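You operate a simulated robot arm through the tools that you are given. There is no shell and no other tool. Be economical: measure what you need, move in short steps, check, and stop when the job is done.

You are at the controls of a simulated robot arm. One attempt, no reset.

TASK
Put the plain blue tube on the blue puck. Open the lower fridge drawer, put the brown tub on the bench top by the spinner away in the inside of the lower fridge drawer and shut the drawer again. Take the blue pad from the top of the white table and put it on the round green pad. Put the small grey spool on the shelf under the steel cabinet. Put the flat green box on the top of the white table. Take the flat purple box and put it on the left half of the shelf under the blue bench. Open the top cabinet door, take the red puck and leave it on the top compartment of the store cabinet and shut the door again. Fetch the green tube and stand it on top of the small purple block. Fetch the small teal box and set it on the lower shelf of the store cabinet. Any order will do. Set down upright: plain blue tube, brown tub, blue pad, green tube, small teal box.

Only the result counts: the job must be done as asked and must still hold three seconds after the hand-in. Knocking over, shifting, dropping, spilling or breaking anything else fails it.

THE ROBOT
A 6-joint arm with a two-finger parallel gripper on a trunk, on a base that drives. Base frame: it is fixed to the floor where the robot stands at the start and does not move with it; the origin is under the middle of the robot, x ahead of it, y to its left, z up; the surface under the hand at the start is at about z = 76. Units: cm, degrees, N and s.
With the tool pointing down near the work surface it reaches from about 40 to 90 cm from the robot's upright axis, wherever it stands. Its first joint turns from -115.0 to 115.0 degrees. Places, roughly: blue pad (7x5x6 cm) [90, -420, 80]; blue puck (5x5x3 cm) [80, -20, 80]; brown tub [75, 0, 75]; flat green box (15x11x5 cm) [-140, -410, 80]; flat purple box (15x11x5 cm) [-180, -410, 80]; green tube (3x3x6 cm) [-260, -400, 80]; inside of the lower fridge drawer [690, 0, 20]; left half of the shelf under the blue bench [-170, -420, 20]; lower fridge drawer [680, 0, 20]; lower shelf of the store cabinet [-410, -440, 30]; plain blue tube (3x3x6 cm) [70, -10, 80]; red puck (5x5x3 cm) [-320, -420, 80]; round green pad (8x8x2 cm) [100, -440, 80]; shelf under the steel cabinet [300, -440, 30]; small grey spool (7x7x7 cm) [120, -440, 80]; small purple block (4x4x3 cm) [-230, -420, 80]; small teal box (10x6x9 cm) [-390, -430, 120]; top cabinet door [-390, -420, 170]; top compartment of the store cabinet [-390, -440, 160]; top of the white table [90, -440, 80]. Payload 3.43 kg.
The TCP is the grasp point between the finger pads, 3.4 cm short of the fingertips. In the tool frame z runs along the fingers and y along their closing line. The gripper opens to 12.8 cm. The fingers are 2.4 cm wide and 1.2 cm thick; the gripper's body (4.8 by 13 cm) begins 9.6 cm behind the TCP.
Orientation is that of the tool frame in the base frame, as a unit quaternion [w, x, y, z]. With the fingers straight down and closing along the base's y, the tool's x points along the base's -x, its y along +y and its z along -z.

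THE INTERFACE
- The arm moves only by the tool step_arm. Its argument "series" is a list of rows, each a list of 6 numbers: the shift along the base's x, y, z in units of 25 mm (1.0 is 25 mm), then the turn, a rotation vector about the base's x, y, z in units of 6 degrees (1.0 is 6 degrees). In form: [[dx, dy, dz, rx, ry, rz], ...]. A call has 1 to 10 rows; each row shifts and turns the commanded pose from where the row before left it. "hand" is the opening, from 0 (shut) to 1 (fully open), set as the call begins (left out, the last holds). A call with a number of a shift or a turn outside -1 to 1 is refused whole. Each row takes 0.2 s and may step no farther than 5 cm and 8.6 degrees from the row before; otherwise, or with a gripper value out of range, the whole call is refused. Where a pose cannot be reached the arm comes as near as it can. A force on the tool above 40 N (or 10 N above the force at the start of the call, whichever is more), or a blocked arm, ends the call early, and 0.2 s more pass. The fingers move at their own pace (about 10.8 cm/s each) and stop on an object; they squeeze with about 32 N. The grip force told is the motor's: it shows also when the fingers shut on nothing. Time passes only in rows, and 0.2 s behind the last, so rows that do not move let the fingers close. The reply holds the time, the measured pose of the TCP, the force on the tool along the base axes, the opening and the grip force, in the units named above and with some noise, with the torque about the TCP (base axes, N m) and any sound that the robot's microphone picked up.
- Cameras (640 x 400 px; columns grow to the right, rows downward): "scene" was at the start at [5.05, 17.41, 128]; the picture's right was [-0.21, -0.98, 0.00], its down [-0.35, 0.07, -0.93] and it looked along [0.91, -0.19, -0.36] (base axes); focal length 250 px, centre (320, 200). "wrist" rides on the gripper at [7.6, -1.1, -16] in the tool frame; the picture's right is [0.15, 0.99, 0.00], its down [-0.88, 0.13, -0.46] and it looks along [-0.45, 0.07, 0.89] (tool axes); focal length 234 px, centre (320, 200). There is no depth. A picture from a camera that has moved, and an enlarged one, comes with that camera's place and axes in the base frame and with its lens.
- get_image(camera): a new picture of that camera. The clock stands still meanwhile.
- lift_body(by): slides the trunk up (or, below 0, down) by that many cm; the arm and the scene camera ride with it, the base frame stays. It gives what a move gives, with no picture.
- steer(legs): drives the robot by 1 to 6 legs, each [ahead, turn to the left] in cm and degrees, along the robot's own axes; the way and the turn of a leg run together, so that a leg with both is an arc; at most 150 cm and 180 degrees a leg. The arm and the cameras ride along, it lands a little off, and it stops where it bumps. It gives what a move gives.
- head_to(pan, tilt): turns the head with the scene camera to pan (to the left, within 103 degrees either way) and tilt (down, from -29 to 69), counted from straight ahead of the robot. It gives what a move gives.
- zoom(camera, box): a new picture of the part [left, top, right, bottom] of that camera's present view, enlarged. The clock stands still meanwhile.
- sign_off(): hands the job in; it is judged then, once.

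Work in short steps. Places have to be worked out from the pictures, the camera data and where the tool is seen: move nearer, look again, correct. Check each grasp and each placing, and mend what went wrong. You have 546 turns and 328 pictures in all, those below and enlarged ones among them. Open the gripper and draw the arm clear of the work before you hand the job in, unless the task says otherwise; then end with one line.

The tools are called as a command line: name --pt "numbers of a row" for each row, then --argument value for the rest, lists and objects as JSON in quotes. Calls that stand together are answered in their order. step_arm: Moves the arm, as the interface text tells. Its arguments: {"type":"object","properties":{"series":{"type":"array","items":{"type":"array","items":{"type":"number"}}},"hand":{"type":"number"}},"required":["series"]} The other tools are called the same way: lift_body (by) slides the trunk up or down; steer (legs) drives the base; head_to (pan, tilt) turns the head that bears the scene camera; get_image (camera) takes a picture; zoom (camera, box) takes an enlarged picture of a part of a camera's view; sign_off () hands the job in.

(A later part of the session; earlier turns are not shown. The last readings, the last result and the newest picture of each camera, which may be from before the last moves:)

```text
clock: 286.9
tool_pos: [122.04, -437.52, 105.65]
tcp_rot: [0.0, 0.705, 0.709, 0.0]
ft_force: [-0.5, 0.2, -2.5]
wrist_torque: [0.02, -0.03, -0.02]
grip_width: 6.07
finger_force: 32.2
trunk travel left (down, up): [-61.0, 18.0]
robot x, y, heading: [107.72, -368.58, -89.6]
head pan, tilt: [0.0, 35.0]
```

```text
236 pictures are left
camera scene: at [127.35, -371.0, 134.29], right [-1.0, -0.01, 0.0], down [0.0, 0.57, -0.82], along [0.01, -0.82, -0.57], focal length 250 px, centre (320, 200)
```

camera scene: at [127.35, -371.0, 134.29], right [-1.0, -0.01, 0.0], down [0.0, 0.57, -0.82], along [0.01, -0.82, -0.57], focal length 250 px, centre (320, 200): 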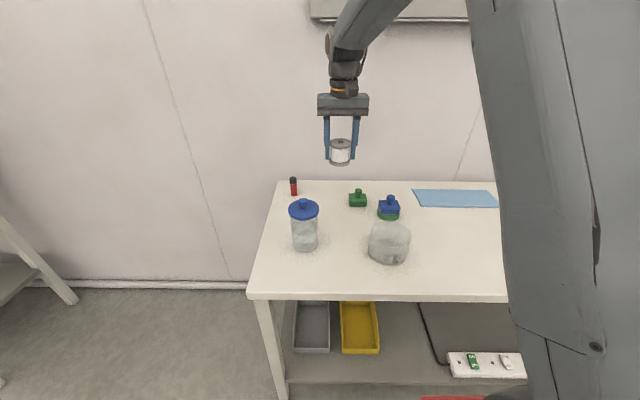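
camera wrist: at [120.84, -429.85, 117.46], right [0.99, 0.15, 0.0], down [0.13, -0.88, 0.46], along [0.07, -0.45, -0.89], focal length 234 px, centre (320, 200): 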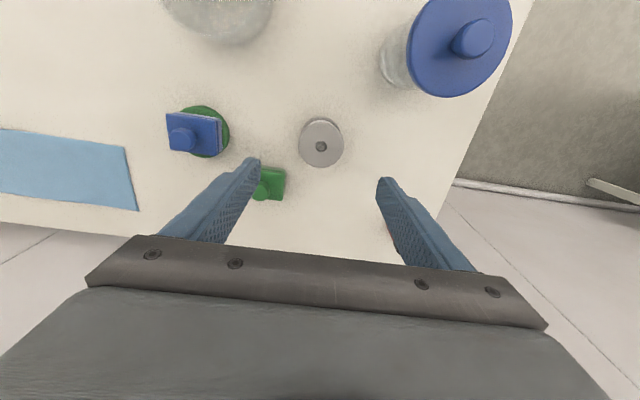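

Spool held. Retract and raise, then drive to the steel cabinet.

step_arm --pt "0 0.3 1 0 0 0" --pt "-0.5 1 0.7 0 0 0" --pt "-0.6 1 0 0 0 0" --pt "-0.6 1 0 0 0 0" --pt "-0.6 1 0 0 0 0" --pt "-0.6 1 0 0 0 0" --pt "-0.7 1 0 0 0 0" --pt "-0.7 1 0 0 0 0" --pt "-0.7 1 0 0 0 0" --pt "-0.6 0.6 0 0 0 0"

steer --legs '[[-42, 0], [0, 90], [100, 0], [95, 0], [0, -90.5]]'

get_image --camera "scene"

```text
clock: 289.1
tool_pos: [108.06, -415.21, 109.87]
tcp_rot: [0.0, 0.706, 0.708, 0.0]
ft_force: [0.1, 0.6, -1.3]
wrist_torque: [0.05, 0.0, -0.03]
grip_width: 6.09
finger_force: 32.0
trunk travel left (down, up): [-61.0, 18.0]
robot x, y, heading: [107.77, -368.76, -89.8]
head pan, tilt: [0.0, 35.0]
```

```text
clock: 308.7
tool_pos: [302.61, -370.13, 109.89]
tcp_rot: [0.0, 0.701, 0.713, -0.001]
ft_force: [0.4, -0.2, -1.3]
wrist_torque: [0.01, 0.0, 0.0]
grip_width: 6.09
finger_force: 31.8
trunk travel left (down, up): [-61.0, 18.0]
robot x, y, heading: [301.49, -323.2, -88.8]
head pan, tilt: [0.0, 35.0]
```

```text
235 pictures are left
camera scene: at [321.19, -325.66, 134.29], right [-1.0, -0.02, 0.0], down [-0.01, 0.57, -0.82], along [0.02, -0.82, -0.57], focal length 250 px, centre (320, 200)
```

scene: 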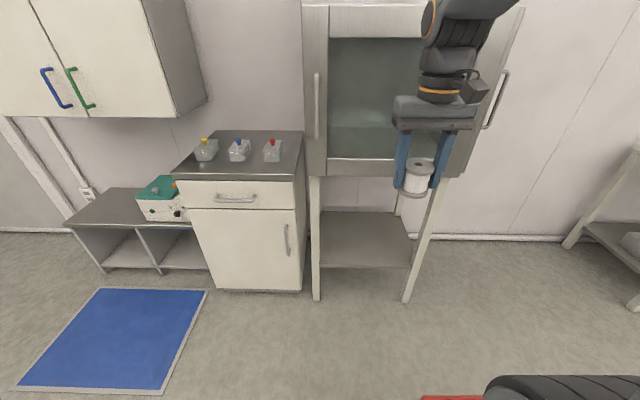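

Shelf z≈30, x 273–327, y −460..−414; cabinet underside z≈86. Lower the trunk, then drive in 40 cm.

lift_body --by -40

lift_body --by -20

steer --legs '[[0, -1], [38, 0]]'

get_image --camera "scene"

get_image --camera "wrist"

```text
clock: 312.5
tool_pos: [302.65, -370.16, 69.94]
tcp_rot: [0.001, 0.701, 0.713, -0.001]
ft_force: [0.4, -0.3, -0.5]
wrist_torque: [0.05, 0.01, 0.0]
grip_width: 6.1
finger_force: 31.6
trunk travel left (down, up): [-21.0, 58.0]
robot x, y, heading: [301.56, -323.38, -89.0]
head pan, tilt: [0.0, 35.0]
```

```text
clock: 314.7
tool_pos: [302.65, -375.24, 49.93]
tcp_rot: [0.001, 0.701, 0.713, 0.0]
ft_force: [0.0, 0.3, -1.3]
wrist_torque: [0.0, 0.0, -0.01]
grip_width: 6.09
finger_force: 32.8
trunk travel left (down, up): [-1.0, 78.0]
robot x, y, heading: [301.74, -323.63, -88.8]
head pan, tilt: [0.0, 35.0]
```

```text
clock: 317.4
tool_pos: [301.91, -412.92, 49.93]
tcp_rot: [0.001, 0.707, 0.707, 0.001]
ft_force: [-0.7, -1.0, -1.0]
wrist_torque: [-0.04, 0.02, 0.03]
grip_width: 6.08
finger_force: 32.4
trunk travel left (down, up): [-1.0, 78.0]
robot x, y, heading: [301.92, -361.36, -90.1]
head pan, tilt: [0.0, 35.0]
```

```text
234 pictures are left
camera scene: at [321.28, -380.35, 74.29], right [-1.0, 0.0, 0.0], down [0.0, 0.57, -0.82], along [0.0, -0.82, -0.57], focal length 250 px, centre (320, 200)
```

scene: 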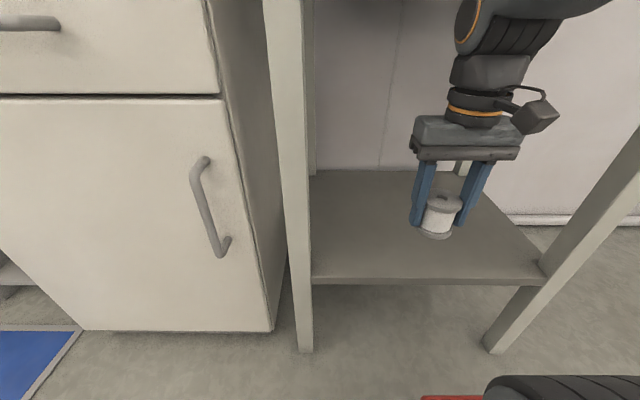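

```text
233 pictures are left
camera wrist: at [300.78, -405.29, 65.85], right [0.99, 0.15, 0.0], down [0.13, -0.88, 0.46], along [0.07, -0.45, -0.89], focal length 234 px, centre (320, 200)
```

wrist: 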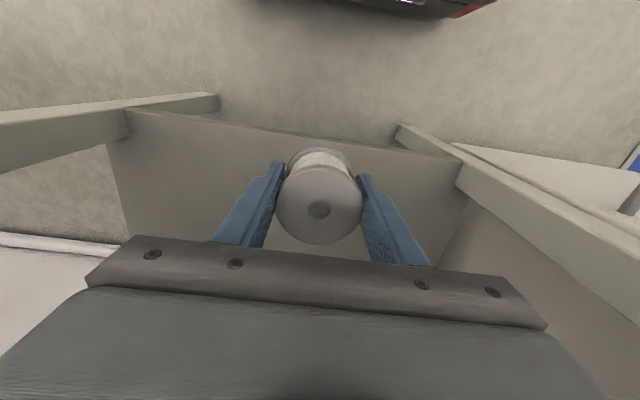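

Lower to TCP z≈40 first, then move in to y≈-422.

step_arm --pt "0 0 -1 0 0 0" --pt "0 0 -1 0 0 0" --pt "0 0 -1 0 0 0" --pt "0 0 -1 0 0 0" --pt "0 -0.95 0 0 0 0" --pt "0 -0.95 0 0 0 0" --pt "0 -0.95 0 0 0 0" --pt "0 -0.95 0 0 0 0"

get_image --camera "scene"

head_to --pan 0 --tilt 0

get_image --camera "scene"

```text
clock: 319.2
tool_pos: [301.87, -422.42, 39.86]
tcp_rot: [0.0, 0.707, 0.707, 0.0]
ft_force: [0.3, -1.1, -2.4]
wrist_torque: [0.0, 0.0, 0.02]
grip_width: 6.1
finger_force: 31.4
trunk travel left (down, up): [-1.0, 78.0]
robot x, y, heading: [301.71, -361.17, -90.0]
head pan, tilt: [0.0, 35.0]
```

```text
232 pictures are left
camera scene: at [321.28, -380.35, 74.29], right [-1.0, 0.0, 0.0], down [0.0, 0.57, -0.82], along [0.0, -0.82, -0.57], focal length 250 px, centre (320, 200)
```

scene: 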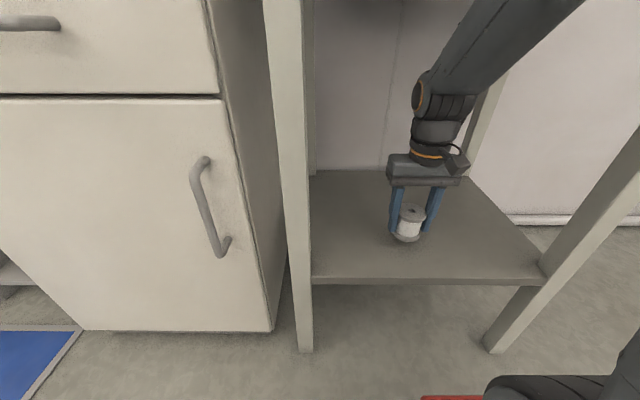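

```text
clock: 320.2
tool_pos: [301.81, -422.34, 39.88]
tcp_rot: [0.001, 0.707, 0.707, 0.0]
ft_force: [-0.7, -0.2, -1.0]
wrist_torque: [0.02, -0.01, 0.02]
grip_width: 6.09
finger_force: 31.9
trunk travel left (down, up): [-1.0, 78.0]
robot x, y, heading: [301.82, -360.75, -89.9]
head pan, tilt: [0.0, 0.0]
```

```text
231 pictures are left
camera scene: at [321.28, -380.55, 79.89], right [-1.0, 0.0, 0.0], down [0.0, 0.0, -1.0], along [0.0, -1.0, 0.0], focal length 250 px, centre (320, 200)
```

scene: 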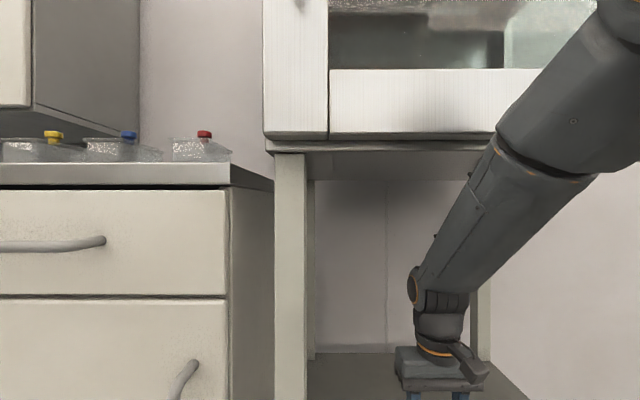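

Clear of the cabinet. Lower gently until contact.

step_arm --pt "0 0 -0.6 0 0 0" --pt "0 0 -0.5 0 0 0" --pt "0 0 -0.2 0 0 0" --pt "0 0 -0.1 0 0 0" --pt "0 0 -0.1 0 0 0"

step_arm --pt "0 0 -0.1 0 0 0" --pt "0 0 -0.1 0 0 0" --pt "0 0 -0.1 0 0 0" --pt "0 0 -0.1 0 0 0"

```text
clock: 321.1
tool_pos: [301.84, -422.51, 36.9]
tcp_rot: [0.002, 0.707, 0.707, -0.002]
ft_force: [0.8, 4.3, 20.5]
wrist_torque: [0.12, -0.07, 0.01]
grip_width: 6.07
finger_force: 31.9
trunk travel left (down, up): [-1.0, 78.0]
robot x, y, heading: [301.62, -361.16, -89.8]
head pan, tilt: [0.0, 0.0]
stopped in row 4: the force on the tool passed its limit at 47 N (the readings are from after the stop); the commanded pose is now the measured one
```

```text
clock: 321.5
tool_pos: [301.8, -422.64, 36.81]
tcp_rot: [0.002, 0.707, 0.707, -0.003]
ft_force: [1.2, 6.6, 20.2]
wrist_torque: [0.39, -0.07, 0.03]
grip_width: 6.09
finger_force: 32.0
trunk travel left (down, up): [-1.0, 78.0]
robot x, y, heading: [301.63, -360.89, -90.1]
head pan, tilt: [0.0, 0.0]
stopped in row 1: the force on the tool passed its limit at 47 N (the readings are from after the stop); the commanded pose is now the measured one
```

Contact at shelf z≈32.4. Ease, open, and raise.

step_arm --pt "0 0 0.06 0 0 0"

step_arm --pt "0 0 0 0 0 0" --pt "0 0 0 0 0 0" --pt "0 0 0.3 0 0 0" --pt "0 0 0.7 0 0 0" --pt "0 0 0.9 0 0 0" --pt "0 0 0.9 0 0 0" --pt "0 0.5 0.2 0 0 0" --pt "0 1 0 0 0 0" --pt "0 1 0 0 0 0" --pt "0 1 0 0 0 0" --hand 0.68

head_to --pan 0 --tilt 35

get_image --camera "scene"

```text
clock: 321.9
tool_pos: [301.85, -422.66, 36.91]
tcp_rot: [0.002, 0.707, 0.707, -0.003]
ft_force: [0.3, 0.2, -0.3]
wrist_torque: [-0.07, 0.01, 0.01]
grip_width: 6.11
finger_force: 32.0
trunk travel left (down, up): [-1.0, 78.0]
robot x, y, heading: [301.96, -361.24, -89.9]
head pan, tilt: [0.0, 0.0]
```

```text
clock: 324.1
tool_pos: [301.87, -413.95, 44.43]
tcp_rot: [0.002, 0.707, 0.707, -0.002]
ft_force: [0.8, 0.1, -0.9]
wrist_torque: [0.03, 0.03, 0.02]
grip_width: 8.71
finger_force: 0.0
trunk travel left (down, up): [-1.0, 78.0]
robot x, y, heading: [302.06, -360.87, -89.9]
head pan, tilt: [0.0, 0.0]
```

```text
clock: 325.1
tool_pos: [301.91, -413.92, 44.44]
tcp_rot: [0.003, 0.708, 0.707, -0.003]
ft_force: [0.4, -1.0, -0.5]
wrist_torque: [0.02, 0.0, -0.02]
grip_width: 8.71
finger_force: 0.1
trunk travel left (down, up): [-1.0, 78.0]
robot x, y, heading: [301.65, -361.17, -89.9]
head pan, tilt: [0.0, 35.0]
```

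```text
230 pictures are left
camera scene: at [321.28, -380.33, 74.3], right [-1.0, 0.0, 0.0], down [0.0, 0.57, -0.82], along [0.0, -0.82, -0.57], focal length 250 px, centre (320, 200)
```

scene: 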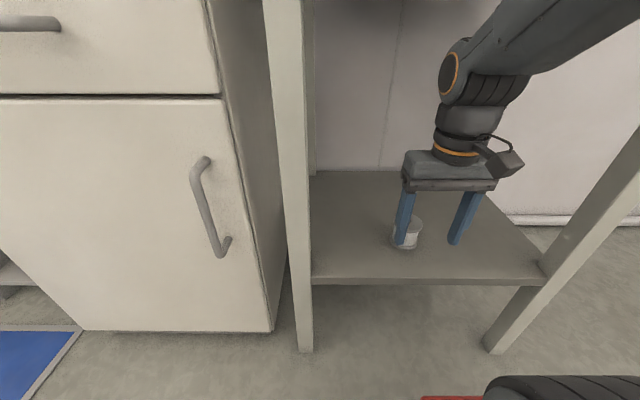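

Spool placed. Back out, raise, tuck, head west.

steer --legs '[[-38, 0]]'

lift_body --by 40

lift_body --by 20

step_arm --pt "0 0.5 0 0 0 0" --pt "0 0.5 0 0 0 0" --pt "0 0.5 0 0 0 0"

steer --legs '[[0, -90], [140, 0], [140, 0], [100, 0]]'

head_to --pan 40 --tilt 20

get_image --camera "scene"

```text
clock: 327.5
tool_pos: [301.75, -376.21, 44.47]
tcp_rot: [0.002, 0.707, 0.707, -0.003]
ft_force: [-0.2, -0.1, 0.5]
wrist_torque: [0.02, -0.02, 0.03]
grip_width: 8.68
finger_force: 0.0
trunk travel left (down, up): [-1.0, 78.0]
robot x, y, heading: [301.57, -323.2, -89.9]
head pan, tilt: [0.0, 35.0]
```

```text
clock: 331.3
tool_pos: [301.78, -376.27, 84.38]
tcp_rot: [0.002, 0.707, 0.707, -0.002]
ft_force: [-0.7, 0.2, 0.0]
wrist_torque: [0.01, 0.02, 0.0]
grip_width: 8.71
finger_force: 0.0
trunk travel left (down, up): [-41.0, 38.0]
robot x, y, heading: [301.82, -323.78, -89.8]
head pan, tilt: [0.0, 35.0]
```

```text
clock: 333.5
tool_pos: [301.83, -376.28, 104.48]
tcp_rot: [0.003, 0.708, 0.706, -0.002]
ft_force: [0.0, 0.3, -1.5]
wrist_torque: [0.01, 0.02, -0.01]
grip_width: 8.7
finger_force: 0.1
trunk travel left (down, up): [-61.0, 18.0]
robot x, y, heading: [301.88, -323.63, -89.9]
head pan, tilt: [0.0, 35.0]
```

```text
clock: 334.3
tool_pos: [301.77, -372.4, 104.48]
tcp_rot: [0.002, 0.706, 0.708, -0.002]
ft_force: [-0.2, -0.2, -0.8]
wrist_torque: [-0.01, 0.04, -0.02]
grip_width: 8.7
finger_force: 0.0
trunk travel left (down, up): [-61.0, 18.0]
robot x, y, heading: [301.4, -323.47, -89.7]
head pan, tilt: [0.0, 35.0]
```

```text
clock: 356.6
tool_pos: [-130.3, -327.89, 104.42]
tcp_rot: [0.0, 1.0, 0.007, -0.004]
ft_force: [-0.4, 0.3, 0.3]
wrist_torque: [-0.02, 0.0, 0.0]
grip_width: 8.72
finger_force: 0.1
trunk travel left (down, up): [-61.0, 18.0]
robot x, y, heading: [-81.26, -327.23, -179.1]
head pan, tilt: [0.0, 35.0]
```

```text
clock: 357.6
tool_pos: [-130.32, -327.96, 104.47]
tcp_rot: [0.0, 1.0, 0.006, -0.003]
ft_force: [0.5, 0.3, -0.2]
wrist_torque: [-0.03, 0.01, 0.03]
grip_width: 8.7
finger_force: 0.1
trunk travel left (down, up): [-61.0, 18.0]
robot x, y, heading: [-81.41, -326.97, -179.1]
head pan, tilt: [40.0, 20.0]
```

```text
229 pictures are left
camera scene: at [-81.65, -352.86, 136.67], right [-0.65, 0.76, 0.0], down [0.26, 0.22, -0.94], along [-0.71, -0.61, -0.34], focal length 250 px, centre (320, 200)
```

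scene: 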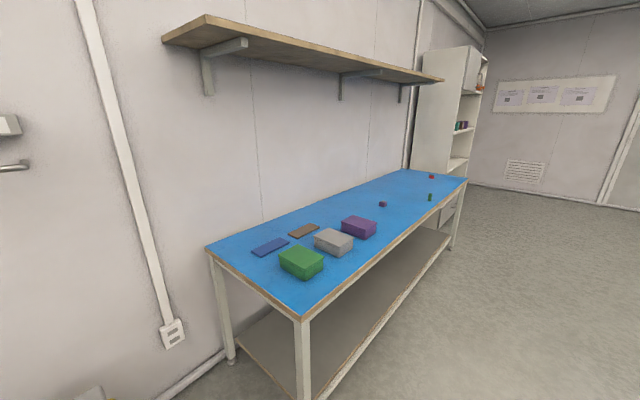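

Blue bench: x −122..−326, front y≈−394. Drive to x≈-165 and face it.

steer --legs '[[82, 0], [0, 89.1]]'

head_to --pan 0 --tilt 38

get_image --camera "scene"

```text
clock: 365.8
tool_pos: [-162.98, -377.52, 104.49]
tcp_rot: [0.003, 0.706, 0.708, -0.002]
ft_force: [-1.1, -0.7, 0.3]
wrist_torque: [0.0, 0.01, -0.04]
grip_width: 8.69
finger_force: 0.0
trunk travel left (down, up): [-61.0, 18.0]
robot x, y, heading: [-163.8, -328.69, -89.7]
head pan, tilt: [40.0, 20.0]
```

```text
clock: 366.9
tool_pos: [-163.06, -377.59, 104.44]
tcp_rot: [0.002, 0.706, 0.708, -0.003]
ft_force: [-0.1, -0.6, 0.1]
wrist_torque: [0.01, 0.02, 0.02]
grip_width: 8.7
finger_force: 0.1
trunk travel left (down, up): [-61.0, 18.0]
robot x, y, heading: [-163.3, -328.42, -89.7]
head pan, tilt: [0.0, 38.0]
```

```text
228 pictures are left
camera scene: at [-143.74, -330.78, 133.84], right [-1.0, -0.01, 0.0], down [0.0, 0.62, -0.79], along [0.0, -0.79, -0.62], focal length 250 px, centre (320, 200)
```

scene: 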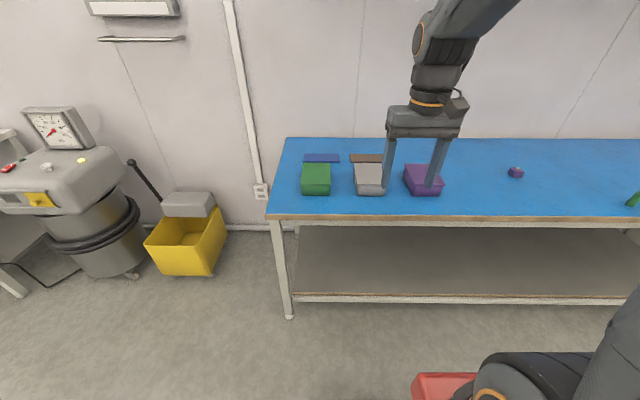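

Boxes have 11 cm along x. Drive forward 25 cm and hover over the purple box.

steer --legs '[[25, 0]]'

step_arm --pt "-0.7 -0.4 0 0 0 0" --pt "-0.7 -0.4 0 0 0 0" --pt "-0.7 -0.4 0 0 0 0" --pt "-0.7 -0.4 0 0 0 0" --pt "-0.7 -0.4 0 0 0 0" --pt "-0.7 -0.4 0 0 0 0" --hand 1

get_image --camera "wrist"

get_image --camera "scene"

```text
clock: 368.7
tool_pos: [-162.91, -402.56, 104.42]
tcp_rot: [0.003, 0.707, 0.707, -0.002]
ft_force: [-1.1, 0.1, -0.4]
wrist_torque: [0.03, -0.01, 0.03]
grip_width: 8.68
finger_force: 0.1
trunk travel left (down, up): [-61.0, 18.0]
robot x, y, heading: [-162.99, -353.7, -89.8]
head pan, tilt: [0.0, 38.0]
```

```text
clock: 370.1
tool_pos: [-173.5, -408.53, 104.49]
tcp_rot: [0.003, 0.706, 0.708, -0.003]
ft_force: [-0.1, -0.1, -0.5]
wrist_torque: [0.0, 0.04, 0.01]
grip_width: 12.81
finger_force: 0.0
trunk travel left (down, up): [-61.0, 18.0]
robot x, y, heading: [-163.0, -353.09, -90.0]
head pan, tilt: [0.0, 38.0]
```

```text
227 pictures are left
camera wrist: at [-174.53, -400.85, 120.38], right [0.99, 0.15, 0.0], down [0.13, -0.88, 0.46], along [0.07, -0.46, -0.89], focal length 234 px, centre (320, 200)
```

wrist: 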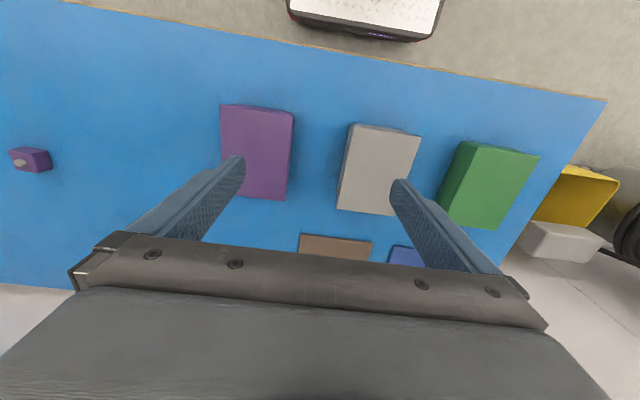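

```text
226 pictures are left
camera scene: at [-143.63, -355.85, 133.83], right [-1.0, 0.0, 0.0], down [0.0, 0.62, -0.79], along [0.0, -0.79, -0.62], focal length 250 px, centre (320, 200)
```

scene: 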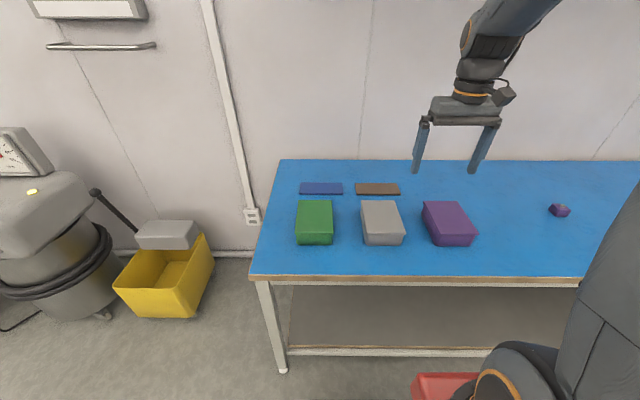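

Purple box centre ≈(-182.6,-412.9), ≈10.3 wide. Move above and lower partway.

step_arm --pt "-0.9 -0.44 -0.5 0 0 0" --pt "-0.9 -0.44 -0.5 0 0 0" --pt "-0.9 -0.44 -0.5 0 0 0" --pt "-0.94 -0.44 -0.5 0 0 0"

get_image --camera "wrist"

zoom --camera "scene" --box '[380, 150, 540, 250]'

```text
clock: 371.1
tool_pos: [-182.56, -413.04, 99.52]
tcp_rot: [0.003, 0.707, 0.707, -0.003]
ft_force: [-0.4, 0.4, 0.1]
wrist_torque: [-0.03, 0.01, -0.04]
grip_width: 12.8
finger_force: 0.2
trunk travel left (down, up): [-61.0, 18.0]
robot x, y, heading: [-163.08, -353.51, -89.6]
head pan, tilt: [0.0, 38.0]
```

```text
225 pictures are left
camera wrist: at [-183.63, -405.28, 115.4], right [0.99, 0.15, 0.0], down [0.13, -0.88, 0.46], along [0.07, -0.46, -0.89], focal length 234 px, centre (320, 200)
```

wrist: 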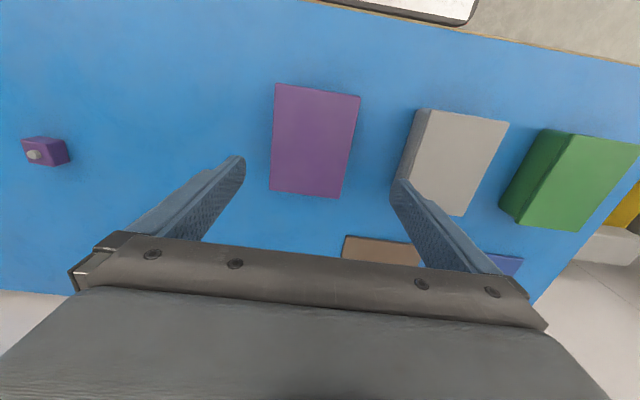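

```text
4.00 times, centred on (460, 200) of scene
camera zoom: at [-143.63, -355.84, 133.83], right [-1.0, 0.0, 0.0], down [0.0, 0.62, -0.79], along [0.0, -0.79, -0.62], focal length 1002 px, centre (-240, 200)
```

zoom: 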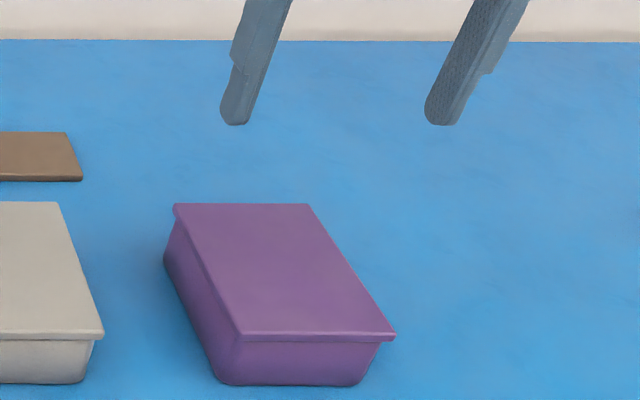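

Box centre (-183.5,-413.4), well aligned. Shift and descend to near the surface.

step_arm --pt "-0.38 -0.15 -1 0 0 0" --pt "0 0 -1 0 0 0" --pt "0 0 -1 0 0 0" --pt "0 0 -1 0 0 0"

get_image --camera "wrist"

zoom --camera "scene" --box '[400, 170, 528, 250]'

```text
clock: 372.1
tool_pos: [-183.43, -413.4, 89.5]
tcp_rot: [0.003, 0.706, 0.708, -0.002]
ft_force: [0.1, 0.7, -0.1]
wrist_torque: [-0.02, 0.05, 0.03]
grip_width: 12.8
finger_force: 0.1
trunk travel left (down, up): [-61.0, 18.0]
robot x, y, heading: [-162.87, -353.53, -89.8]
head pan, tilt: [0.0, 38.0]
```

```text
223 pictures are left
camera wrist: at [-184.55, -405.6, 105.38], right [0.99, 0.15, 0.0], down [0.13, -0.88, 0.46], along [0.07, -0.46, -0.89], focal length 234 px, centre (320, 200)
```

wrist: 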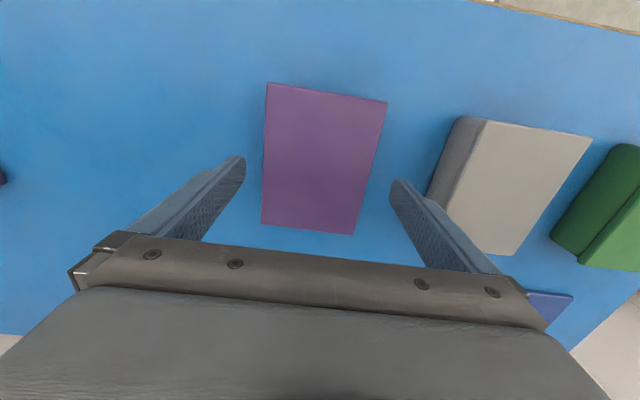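

```text
5.00 times, centred on (464, 210) of scene
camera zoom: at [-143.64, -355.84, 133.83], right [-1.0, 0.0, 0.0], down [0.0, 0.62, -0.79], along [0.0, -0.79, -0.62], focal length 1252 px, centre (-400, 150)
```

zoom: 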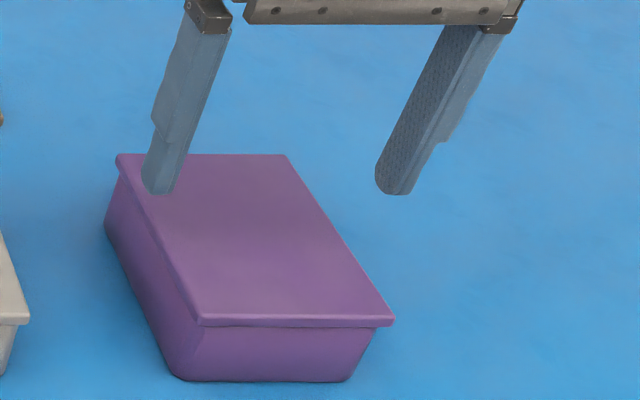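

Fits with ~0.5 cm margins. Shift slightly (+0.25,+0.4) and descend slowly.

step_arm --pt "0.1 0.16 0 0 0 0" --pt "0 0 -0.5 0 0 0" --pt "0 0 -0.4 0 0 0" --pt "0 0 -0.4 0 0 0" --pt "0 0 -0.4 0 0 0" --pt "0 0 -0.4 0 0 0"

zoom --camera "scene" --box '[400, 170, 528, 250]'

```text
clock: 373.5
tool_pos: [-183.23, -412.91, 84.32]
tcp_rot: [0.003, 0.707, 0.708, -0.002]
ft_force: [-0.1, 0.8, -0.8]
wrist_torque: [-0.03, -0.01, -0.01]
grip_width: 12.8
finger_force: 0.1
trunk travel left (down, up): [-61.0, 18.0]
robot x, y, heading: [-163.32, -353.51, -89.8]
head pan, tilt: [0.0, 38.0]
```

```text
5.00 times, centred on (464, 210) of scene
camera zoom: at [-143.65, -355.85, 133.83], right [-1.0, 0.0, 0.0], down [0.0, 0.62, -0.79], along [0.0, -0.79, -0.62], focal length 1252 px, centre (-400, 150)
```

zoom: 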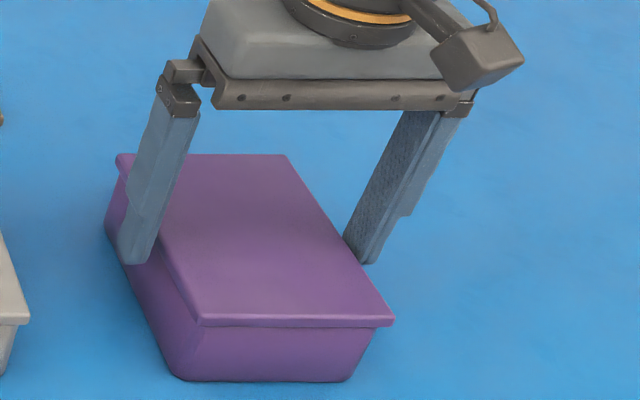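

Fingers straddle the box. Grip and lift.

step_arm --pt "0 0 0 0 0 0" --pt "0 0 0 0 0 0" --pt "0 0 0 0 0 0" --hand 0

step_arm --pt "0 0 0.3 0 0 0" --pt "0 0 0.8 0 0 0" --pt "0 0 0.8 0 0 0" --pt "0 0 0.8 0 0 0" --pt "0 0 0.8 0 0 0" --pt "0 0 0.8 0 0 0"

get_image --camera "scene"

get_image --camera "wrist"

```text
clock: 374.3
tool_pos: [-183.3, -412.97, 84.21]
tcp_rot: [0.003, 0.707, 0.707, -0.003]
ft_force: [0.2, 0.0, -0.6]
wrist_torque: [-0.09, 0.0, -0.01]
grip_width: 11.31
finger_force: 32.1
trunk travel left (down, up): [-61.0, 18.0]
robot x, y, heading: [-162.96, -353.33, -90.1]
head pan, tilt: [0.0, 38.0]
```

```text
clock: 375.7
tool_pos: [-183.36, -412.9, 95.14]
tcp_rot: [0.002, 0.706, 0.708, -0.002]
ft_force: [0.2, 0.3, -2.5]
wrist_torque: [0.02, 0.02, -0.01]
grip_width: 11.29
finger_force: 32.3
trunk travel left (down, up): [-61.0, 18.0]
robot x, y, heading: [-163.05, -353.73, -89.8]
head pan, tilt: [0.0, 38.0]
```

```text
220 pictures are left
camera scene: at [-143.66, -355.88, 133.83], right [-1.0, 0.0, 0.0], down [0.0, 0.62, -0.79], along [0.0, -0.79, -0.62], focal length 250 px, centre (320, 200)
```

scene: 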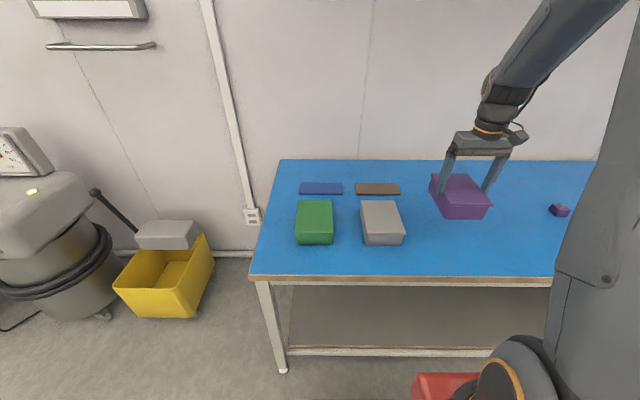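

```text
219 pictures are left
camera wrist: at [-184.36, -405.22, 110.96], right [0.99, 0.15, 0.0], down [0.13, -0.88, 0.46], along [0.07, -0.46, -0.89], focal length 234 px, centre (320, 200)
```

wrist: 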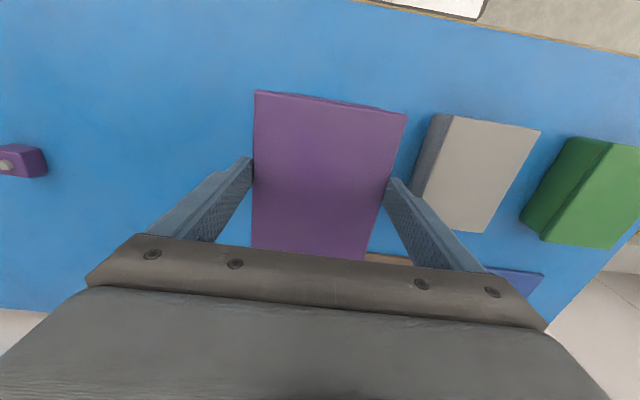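

Box held. Retract above bench, back away, then lower the trunk.

step_arm --pt "0.5 0.4 1 0 0 0" --pt "0.9 0.6 0.6 0 0 0" --pt "0.9 0.6 0 0 0 0" --pt "0.9 0.6 0 0 0 0" --pt "0.9 0.6 0 0 0 0" --pt "0.9 0.6 0 0 0 0" --pt "0 0.6 0 0 0 0"

steer --legs '[[-24, 0]]'

lift_body --by -40

lift_body --by -20

head_to --pan 0 --tilt 20

get_image --camera "scene"

get_image --camera "wrist"

```text
clock: 377.3
tool_pos: [-170.63, -402.92, 98.89]
tcp_rot: [0.003, 0.706, 0.708, -0.003]
ft_force: [0.3, 0.0, -1.1]
wrist_torque: [0.05, 0.02, -0.03]
grip_width: 11.25
finger_force: 32.0
trunk travel left (down, up): [-61.0, 18.0]
robot x, y, heading: [-162.84, -353.34, -89.7]
head pan, tilt: [0.0, 38.0]
```

```text
clock: 379.1
tool_pos: [-170.79, -379.02, 98.95]
tcp_rot: [0.002, 0.706, 0.708, -0.003]
ft_force: [-0.2, 0.6, -1.5]
wrist_torque: [0.0, -0.01, -0.02]
grip_width: 11.28
finger_force: 32.0
trunk travel left (down, up): [-61.0, 18.0]
robot x, y, heading: [-163.51, -329.18, -89.8]
head pan, tilt: [0.0, 38.0]
```

```text
clock: 382.9
tool_pos: [-170.76, -379.05, 59.01]
tcp_rot: [0.003, 0.706, 0.708, -0.002]
ft_force: [1.0, 0.3, -0.3]
wrist_torque: [0.06, 0.02, 0.0]
grip_width: 11.3
finger_force: 32.1
trunk travel left (down, up): [-21.0, 58.0]
robot x, y, heading: [-163.61, -329.92, -89.7]
head pan, tilt: [0.0, 38.0]
```

```text
clock: 385.1
tool_pos: [-170.64, -379.01, 39.04]
tcp_rot: [0.003, 0.706, 0.709, -0.002]
ft_force: [0.9, 0.1, -0.7]
wrist_torque: [0.02, 0.0, 0.04]
grip_width: 11.28
finger_force: 31.8
trunk travel left (down, up): [-1.0, 78.0]
robot x, y, heading: [-163.17, -329.75, -89.8]
head pan, tilt: [0.0, 38.0]
```

```text
clock: 385.9
tool_pos: [-170.7, -378.95, 38.96]
tcp_rot: [0.002, 0.706, 0.708, -0.002]
ft_force: [0.7, 0.2, -1.0]
wrist_torque: [0.01, 0.02, -0.03]
grip_width: 11.29
finger_force: 32.1
trunk travel left (down, up): [-1.0, 78.0]
robot x, y, heading: [-163.48, -329.08, -89.8]
head pan, tilt: [0.0, 20.0]
```

```text
218 pictures are left
camera scene: at [-143.65, -349.22, 76.67], right [-1.0, -0.01, 0.0], down [0.0, 0.34, -0.94], along [0.01, -0.94, -0.34], focal length 250 px, centre (320, 200)
```

scene: 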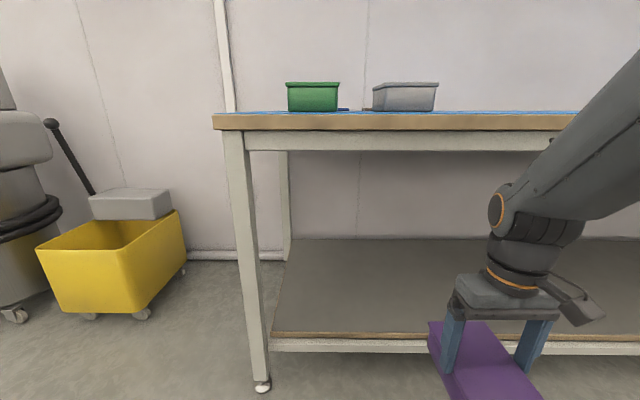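

```text
217 pictures are left
camera wrist: at [-171.81, -371.32, 54.9], right [0.99, 0.15, 0.0], down [0.13, -0.88, 0.46], along [0.07, -0.46, -0.89], focal length 234 px, centre (320, 200)
```

wrist: 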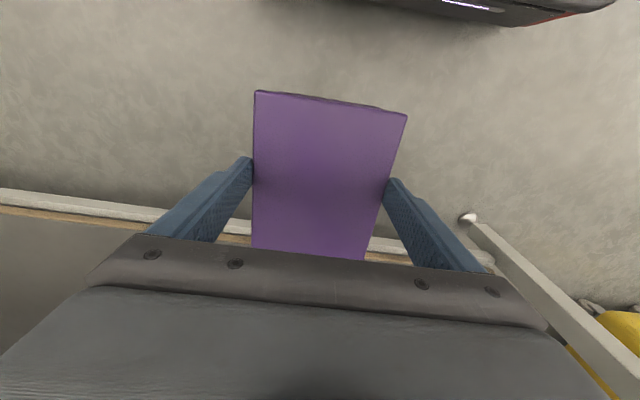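

Shelf z≈23.6, front y≈−396; bench underside ≈70. Lower the box to ~2.5 cm above shelf level before moving in; check levels.

step_arm --pt "0 0 -0.8 0 0 0" --pt "0 0 -0.8 0 0 0" --pt "0 0 -0.8 0 0 0" --pt "0 -0.6 -0.6 0 0 0" --pt "0 -0.6 0 0 0 0"

get_image --camera "scene"

get_image --camera "wrist"

```text
clock: 387.1
tool_pos: [-170.97, -383.76, 32.01]
tcp_rot: [0.002, 0.707, 0.708, -0.002]
ft_force: [0.3, 0.2, -0.7]
wrist_torque: [0.04, 0.0, 0.01]
grip_width: 11.32
finger_force: 32.1
out of reach, approached as far as the arm can: row 1, 2, 3
trunk travel left (down, up): [-1.0, 78.0]
robot x, y, heading: [-163.09, -329.12, -89.8]
head pan, tilt: [0.0, 20.0]
```

```text
216 pictures are left
camera scene: at [-143.65, -349.22, 76.67], right [-1.0, -0.01, 0.0], down [0.0, 0.34, -0.94], along [0.01, -0.94, -0.34], focal length 250 px, centre (320, 200)
```

scene: 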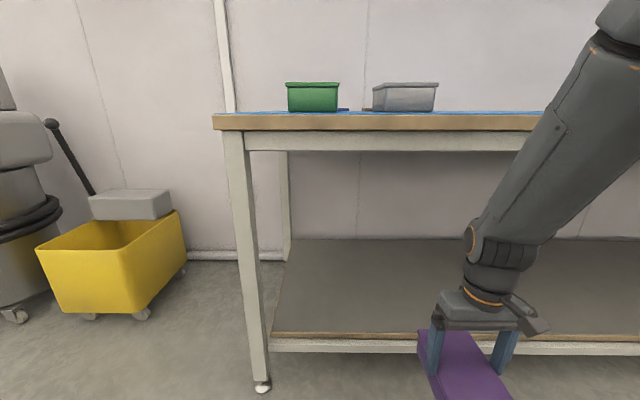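

```text
215 pictures are left
camera wrist: at [-172.23, -375.95, 47.97], right [0.99, 0.15, 0.0], down [0.13, -0.88, 0.46], along [0.07, -0.46, -0.89], focal length 234 px, centre (320, 200)
```

wrist: 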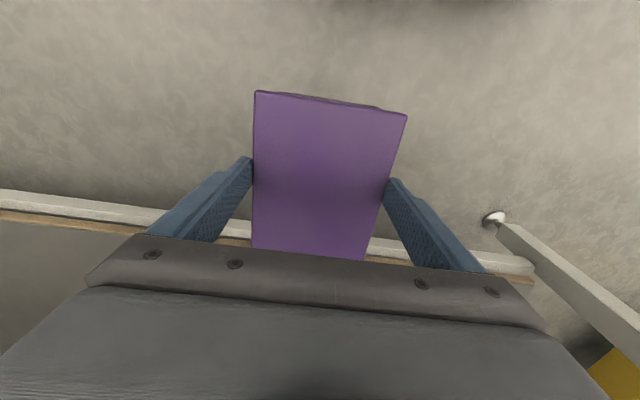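

Box bottom ≈27 vs shelf ≈23.6. Move in 10 cm and check clearance under the bench.

step_arm --pt "0 -0.8 0 0 0 0" --pt "0 -0.8 0 0 0 0" --pt "0 -0.8 0 0 0 0" --pt "0 -0.8 0 0 0 0" --pt "0 -0.8 0 0 0 0"

get_image --camera "scene"

```text
clock: 388.3
tool_pos: [-171.11, -393.61, 32.12]
tcp_rot: [0.002, 0.706, 0.708, -0.002]
ft_force: [-0.1, 0.5, -1.4]
wrist_torque: [0.02, 0.03, 0.03]
grip_width: 11.29
finger_force: 32.5
trunk travel left (down, up): [-1.0, 78.0]
robot x, y, heading: [-163.07, -329.54, -90.0]
head pan, tilt: [0.0, 20.0]
```

```text
214 pictures are left
camera scene: at [-143.65, -349.22, 76.67], right [-1.0, -0.01, 0.0], down [0.0, 0.34, -0.94], along [0.01, -0.94, -0.34], focal length 250 px, centre (320, 200)
```

scene: 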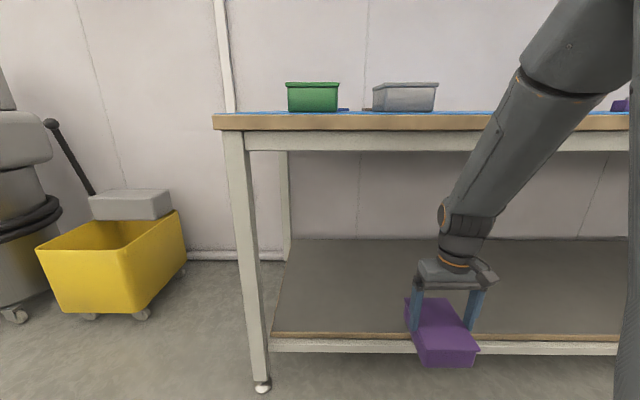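

Forearm would come too close to the bench apron; back the base 11 cm to flatten the forearm, then extend.

steer --legs '[[-11, 0]]'

step_arm --pt "0 -0.9 0 0 0 0" --pt "0 -0.9 0 0 0 0" --pt "0 -0.9 0 0 0 0" --pt "0 -0.9 0 0 0 0" --pt "0 -0.9 0 0 0 0" --pt "0 -0.9 -0.2 0 0 0" --pt "0 -0.9 -0.2 0 0 0"

get_image --camera "scene"

```text
clock: 389.5
tool_pos: [-171.22, -382.52, 32.04]
tcp_rot: [0.003, 0.706, 0.708, -0.003]
ft_force: [0.4, -0.1, -0.6]
wrist_torque: [0.04, -0.02, 0.03]
grip_width: 11.29
finger_force: 31.8
trunk travel left (down, up): [-1.0, 78.0]
robot x, y, heading: [-163.22, -318.61, -89.7]
head pan, tilt: [0.0, 20.0]
```

```text
clock: 391.1
tool_pos: [-171.27, -398.4, 31.18]
tcp_rot: [0.002, 0.705, 0.709, -0.003]
ft_force: [-0.7, -0.4, -0.3]
wrist_torque: [0.0, 0.03, 0.0]
grip_width: 11.32
finger_force: 31.8
trunk travel left (down, up): [-1.0, 78.0]
robot x, y, heading: [-163.66, -318.08, -89.8]
head pan, tilt: [0.0, 20.0]
```

```text
213 pictures are left
camera scene: at [-143.71, -338.16, 76.67], right [-1.0, -0.01, 0.0], down [0.0, 0.34, -0.94], along [0.01, -0.94, -0.34], focal length 250 px, centre (320, 200)
```

scene: 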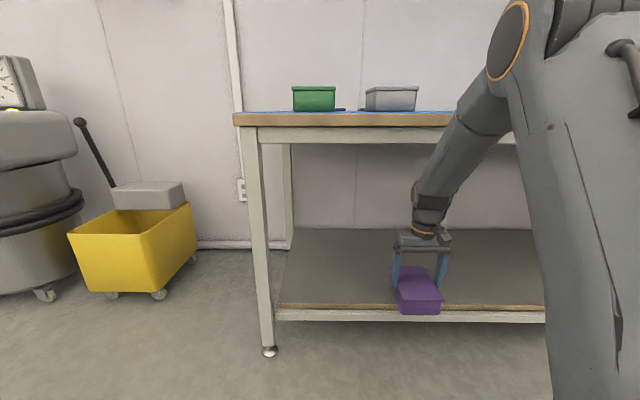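

Geometry estimate: forearm slope ≈40–50°, top ≈66 at the apron (≈70) – OK. Lower 1 cm and extend 7.5 cm gently.

step_arm --pt "0 0 -0.4 0 0 0" --pt "0 -0.5 0 0 0 0" --pt "0 -0.5 0 0 0 0" --pt "0 -0.5 0 0 0 0"

get_image --camera "scene"

```text
clock: 392.1
tool_pos: [-171.12, -402.14, 30.12]
tcp_rot: [0.002, 0.705, 0.709, -0.001]
ft_force: [0.2, 0.1, -1.5]
wrist_torque: [0.04, 0.0, 0.0]
grip_width: 11.29
finger_force: 32.3
trunk travel left (down, up): [-1.0, 78.0]
robot x, y, heading: [-163.35, -318.6, -89.9]
head pan, tilt: [0.0, 20.0]
```

```text
212 pictures are left
camera scene: at [-143.71, -338.17, 76.67], right [-1.0, -0.01, 0.0], down [0.0, 0.34, -0.94], along [0.01, -0.94, -0.34], focal length 250 px, centre (320, 200)
```

scene: 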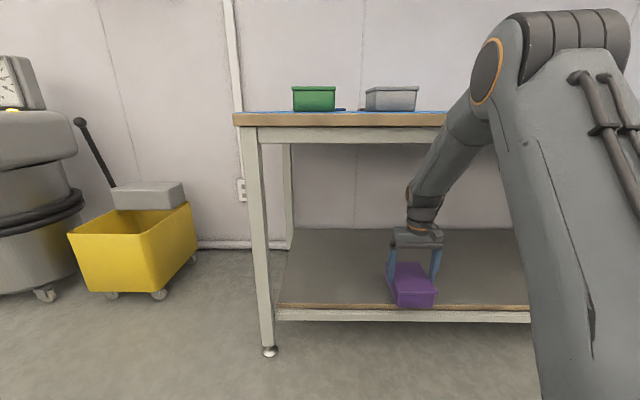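

Still clear. Extend another ~4 cm.

step_arm --pt "0 -0.5 0 0 0 0" --pt "0 -0.5 0 0 0 0" --pt "0 -0.5 -0.1 0 0 0"

get_image --camera "scene"

get_image --camera "wrist"

```text
clock: 392.9
tool_pos: [-171.24, -405.92, 29.89]
tcp_rot: [0.001, 0.706, 0.709, -0.001]
ft_force: [0.3, -0.8, -2.1]
wrist_torque: [0.09, -0.01, 0.0]
grip_width: 11.31
finger_force: 32.0
trunk travel left (down, up): [-1.0, 78.0]
robot x, y, heading: [-163.31, -318.2, -89.6]
head pan, tilt: [0.0, 20.0]
```

```text
211 pictures are left
camera scene: at [-143.71, -338.17, 76.67], right [-1.0, -0.01, 0.0], down [0.0, 0.34, -0.94], along [0.01, -0.94, -0.34], focal length 250 px, centre (320, 200)
```

scene: 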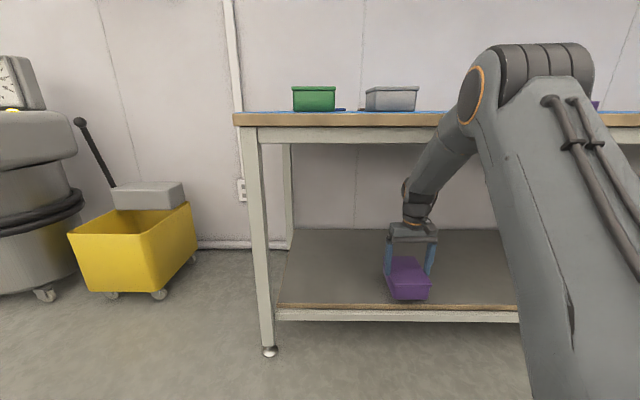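

```text
210 pictures are left
camera wrist: at [-172.27, -398.15, 45.78], right [0.99, 0.15, 0.0], down [0.13, -0.88, 0.46], along [0.07, -0.46, -0.89], focal length 234 px, centre (320, 200)
```

wrist: 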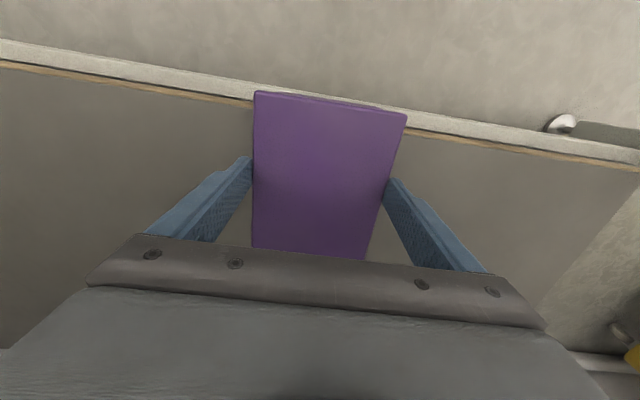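

The wood edge is at y≈-400.7, so the box still overhangs ~1.5 cm, but going deeper risks the forearm touching the apron. Set it down here (stable), then push it in with closed fingers.

step_arm --pt "0 0 -0.15 0 0 0" --pt "0 0 -0.1 0 0 0" --pt "0 0 -0.1 0 0 0" --pt "0 0 -0.1 0 0 0"

step_arm --pt "0 0 -0.1 0 0 0" --pt "0 0 -0.1 0 0 0" --pt "0 0 -0.1 0 0 0" --pt "0 0 -0.1 0 0 0"

```text
clock: 393.9
tool_pos: [-171.15, -405.72, 28.64]
tcp_rot: [0.001, 0.706, 0.709, -0.002]
ft_force: [0.8, 0.4, -0.6]
wrist_torque: [0.03, 0.02, 0.0]
grip_width: 11.32
finger_force: 32.0
trunk travel left (down, up): [-1.0, 78.0]
robot x, y, heading: [-163.22, -318.87, -89.5]
head pan, tilt: [0.0, 20.0]
```

```text
clock: 394.9
tool_pos: [-171.18, -405.72, 27.69]
tcp_rot: [0.003, 0.706, 0.708, -0.003]
ft_force: [-0.3, -0.1, -1.6]
wrist_torque: [0.04, 0.01, 0.02]
grip_width: 11.29
finger_force: 31.9
trunk travel left (down, up): [-1.0, 78.0]
robot x, y, heading: [-163.32, -318.22, -89.8]
head pan, tilt: [0.0, 20.0]
```

No contact yet; shelf is lower than thought, which also gives more room. Continue down.

step_arm --pt "0 0 -0.15 0 0 0" --pt "0 0 -0.15 0 0 0" --pt "0 0 -0.15 0 0 0" --pt "0 0 -0.15 0 0 0"

zoom --camera "scene" --box '[340, 130, 500, 330]'

```text
clock: 395.9
tool_pos: [-171.23, -405.69, 26.25]
tcp_rot: [0.003, 0.706, 0.708, -0.002]
ft_force: [0.9, 2.7, 4.7]
wrist_torque: [-0.24, 0.16, -0.06]
grip_width: 11.25
finger_force: 31.7
trunk travel left (down, up): [-1.0, 78.0]
robot x, y, heading: [-163.75, -318.84, -89.6]
head pan, tilt: [0.0, 20.0]
```

```text
2.00 times, centred on (420, 230) of scene
camera zoom: at [-143.71, -338.15, 76.68], right [-1.0, -0.01, 0.0], down [0.0, 0.34, -0.94], along [0.01, -0.94, -0.34], focal length 501 px, centre (120, 140)
```

zoom: 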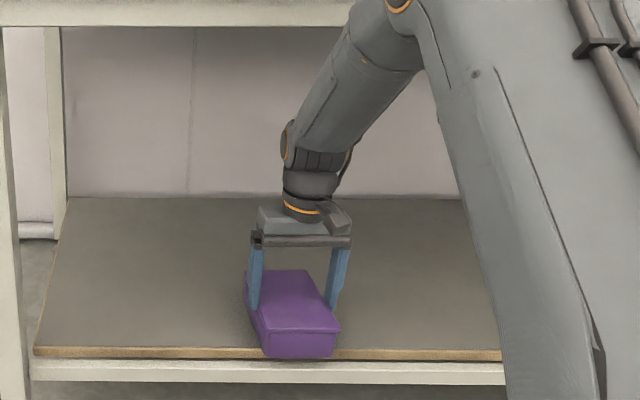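

Contact at TCP 26.25 (shelf ≈21.6). Release, slide straight back out along +y.

step_arm --pt "0 0 0.03 0 0 0" --pt "0 0 0 0 0 0" --hand 1

step_arm --pt "0 0.5 0 0 0 0" --pt "0 0.8 0 0 0 0" --pt "0 0.8 0 0 0 0" --pt "0 0.8 0 0 0 0" --pt "0 0.8 0 0 0 0" --pt "0 0.8 0 0 0 0" --pt "0 0.8 0 0 0 0"

get_image --camera "scene"

get_image --camera "wrist"

```text
clock: 396.5
tool_pos: [-171.16, -405.75, 26.23]
tcp_rot: [0.002, 0.706, 0.709, -0.002]
ft_force: [0.8, -0.1, 0.5]
wrist_torque: [-0.01, -0.01, 0.03]
grip_width: 12.81
finger_force: 0.1
trunk travel left (down, up): [-1.0, 78.0]
robot x, y, heading: [-163.38, -318.59, -89.8]
head pan, tilt: [0.0, 20.0]
```

```text
clock: 398.1
tool_pos: [-171.26, -392.55, 26.14]
tcp_rot: [0.002, 0.706, 0.708, -0.001]
ft_force: [0.2, -0.5, -0.3]
wrist_torque: [-0.01, 0.01, 0.0]
grip_width: 12.82
finger_force: 0.1
trunk travel left (down, up): [-1.0, 78.0]
robot x, y, heading: [-163.43, -318.46, -89.4]
head pan, tilt: [0.0, 20.0]
```

```text
208 pictures are left
camera scene: at [-143.71, -338.17, 76.67], right [-1.0, -0.01, 0.0], down [0.0, 0.34, -0.94], along [0.01, -0.94, -0.34], focal length 250 px, centre (320, 200)
```

scene: 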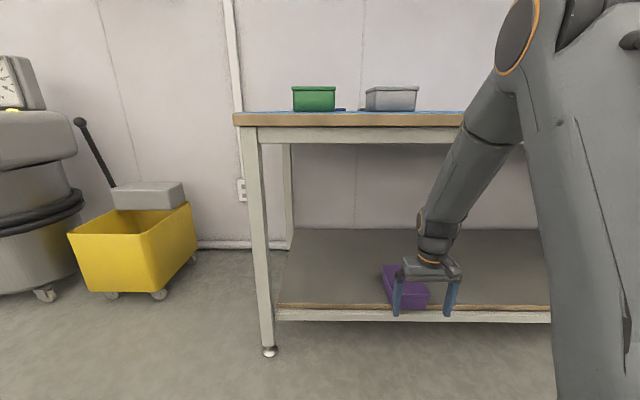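

```text
207 pictures are left
camera wrist: at [-172.38, -384.83, 42.16], right [0.99, 0.15, 0.0], down [0.13, -0.88, 0.46], along [0.07, -0.46, -0.89], focal length 234 px, centre (320, 200)
```

wrist: 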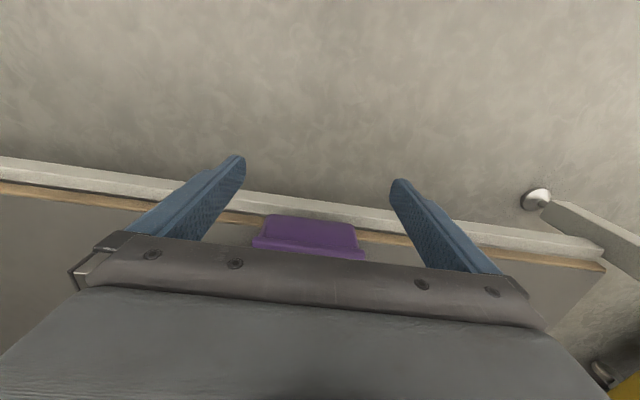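

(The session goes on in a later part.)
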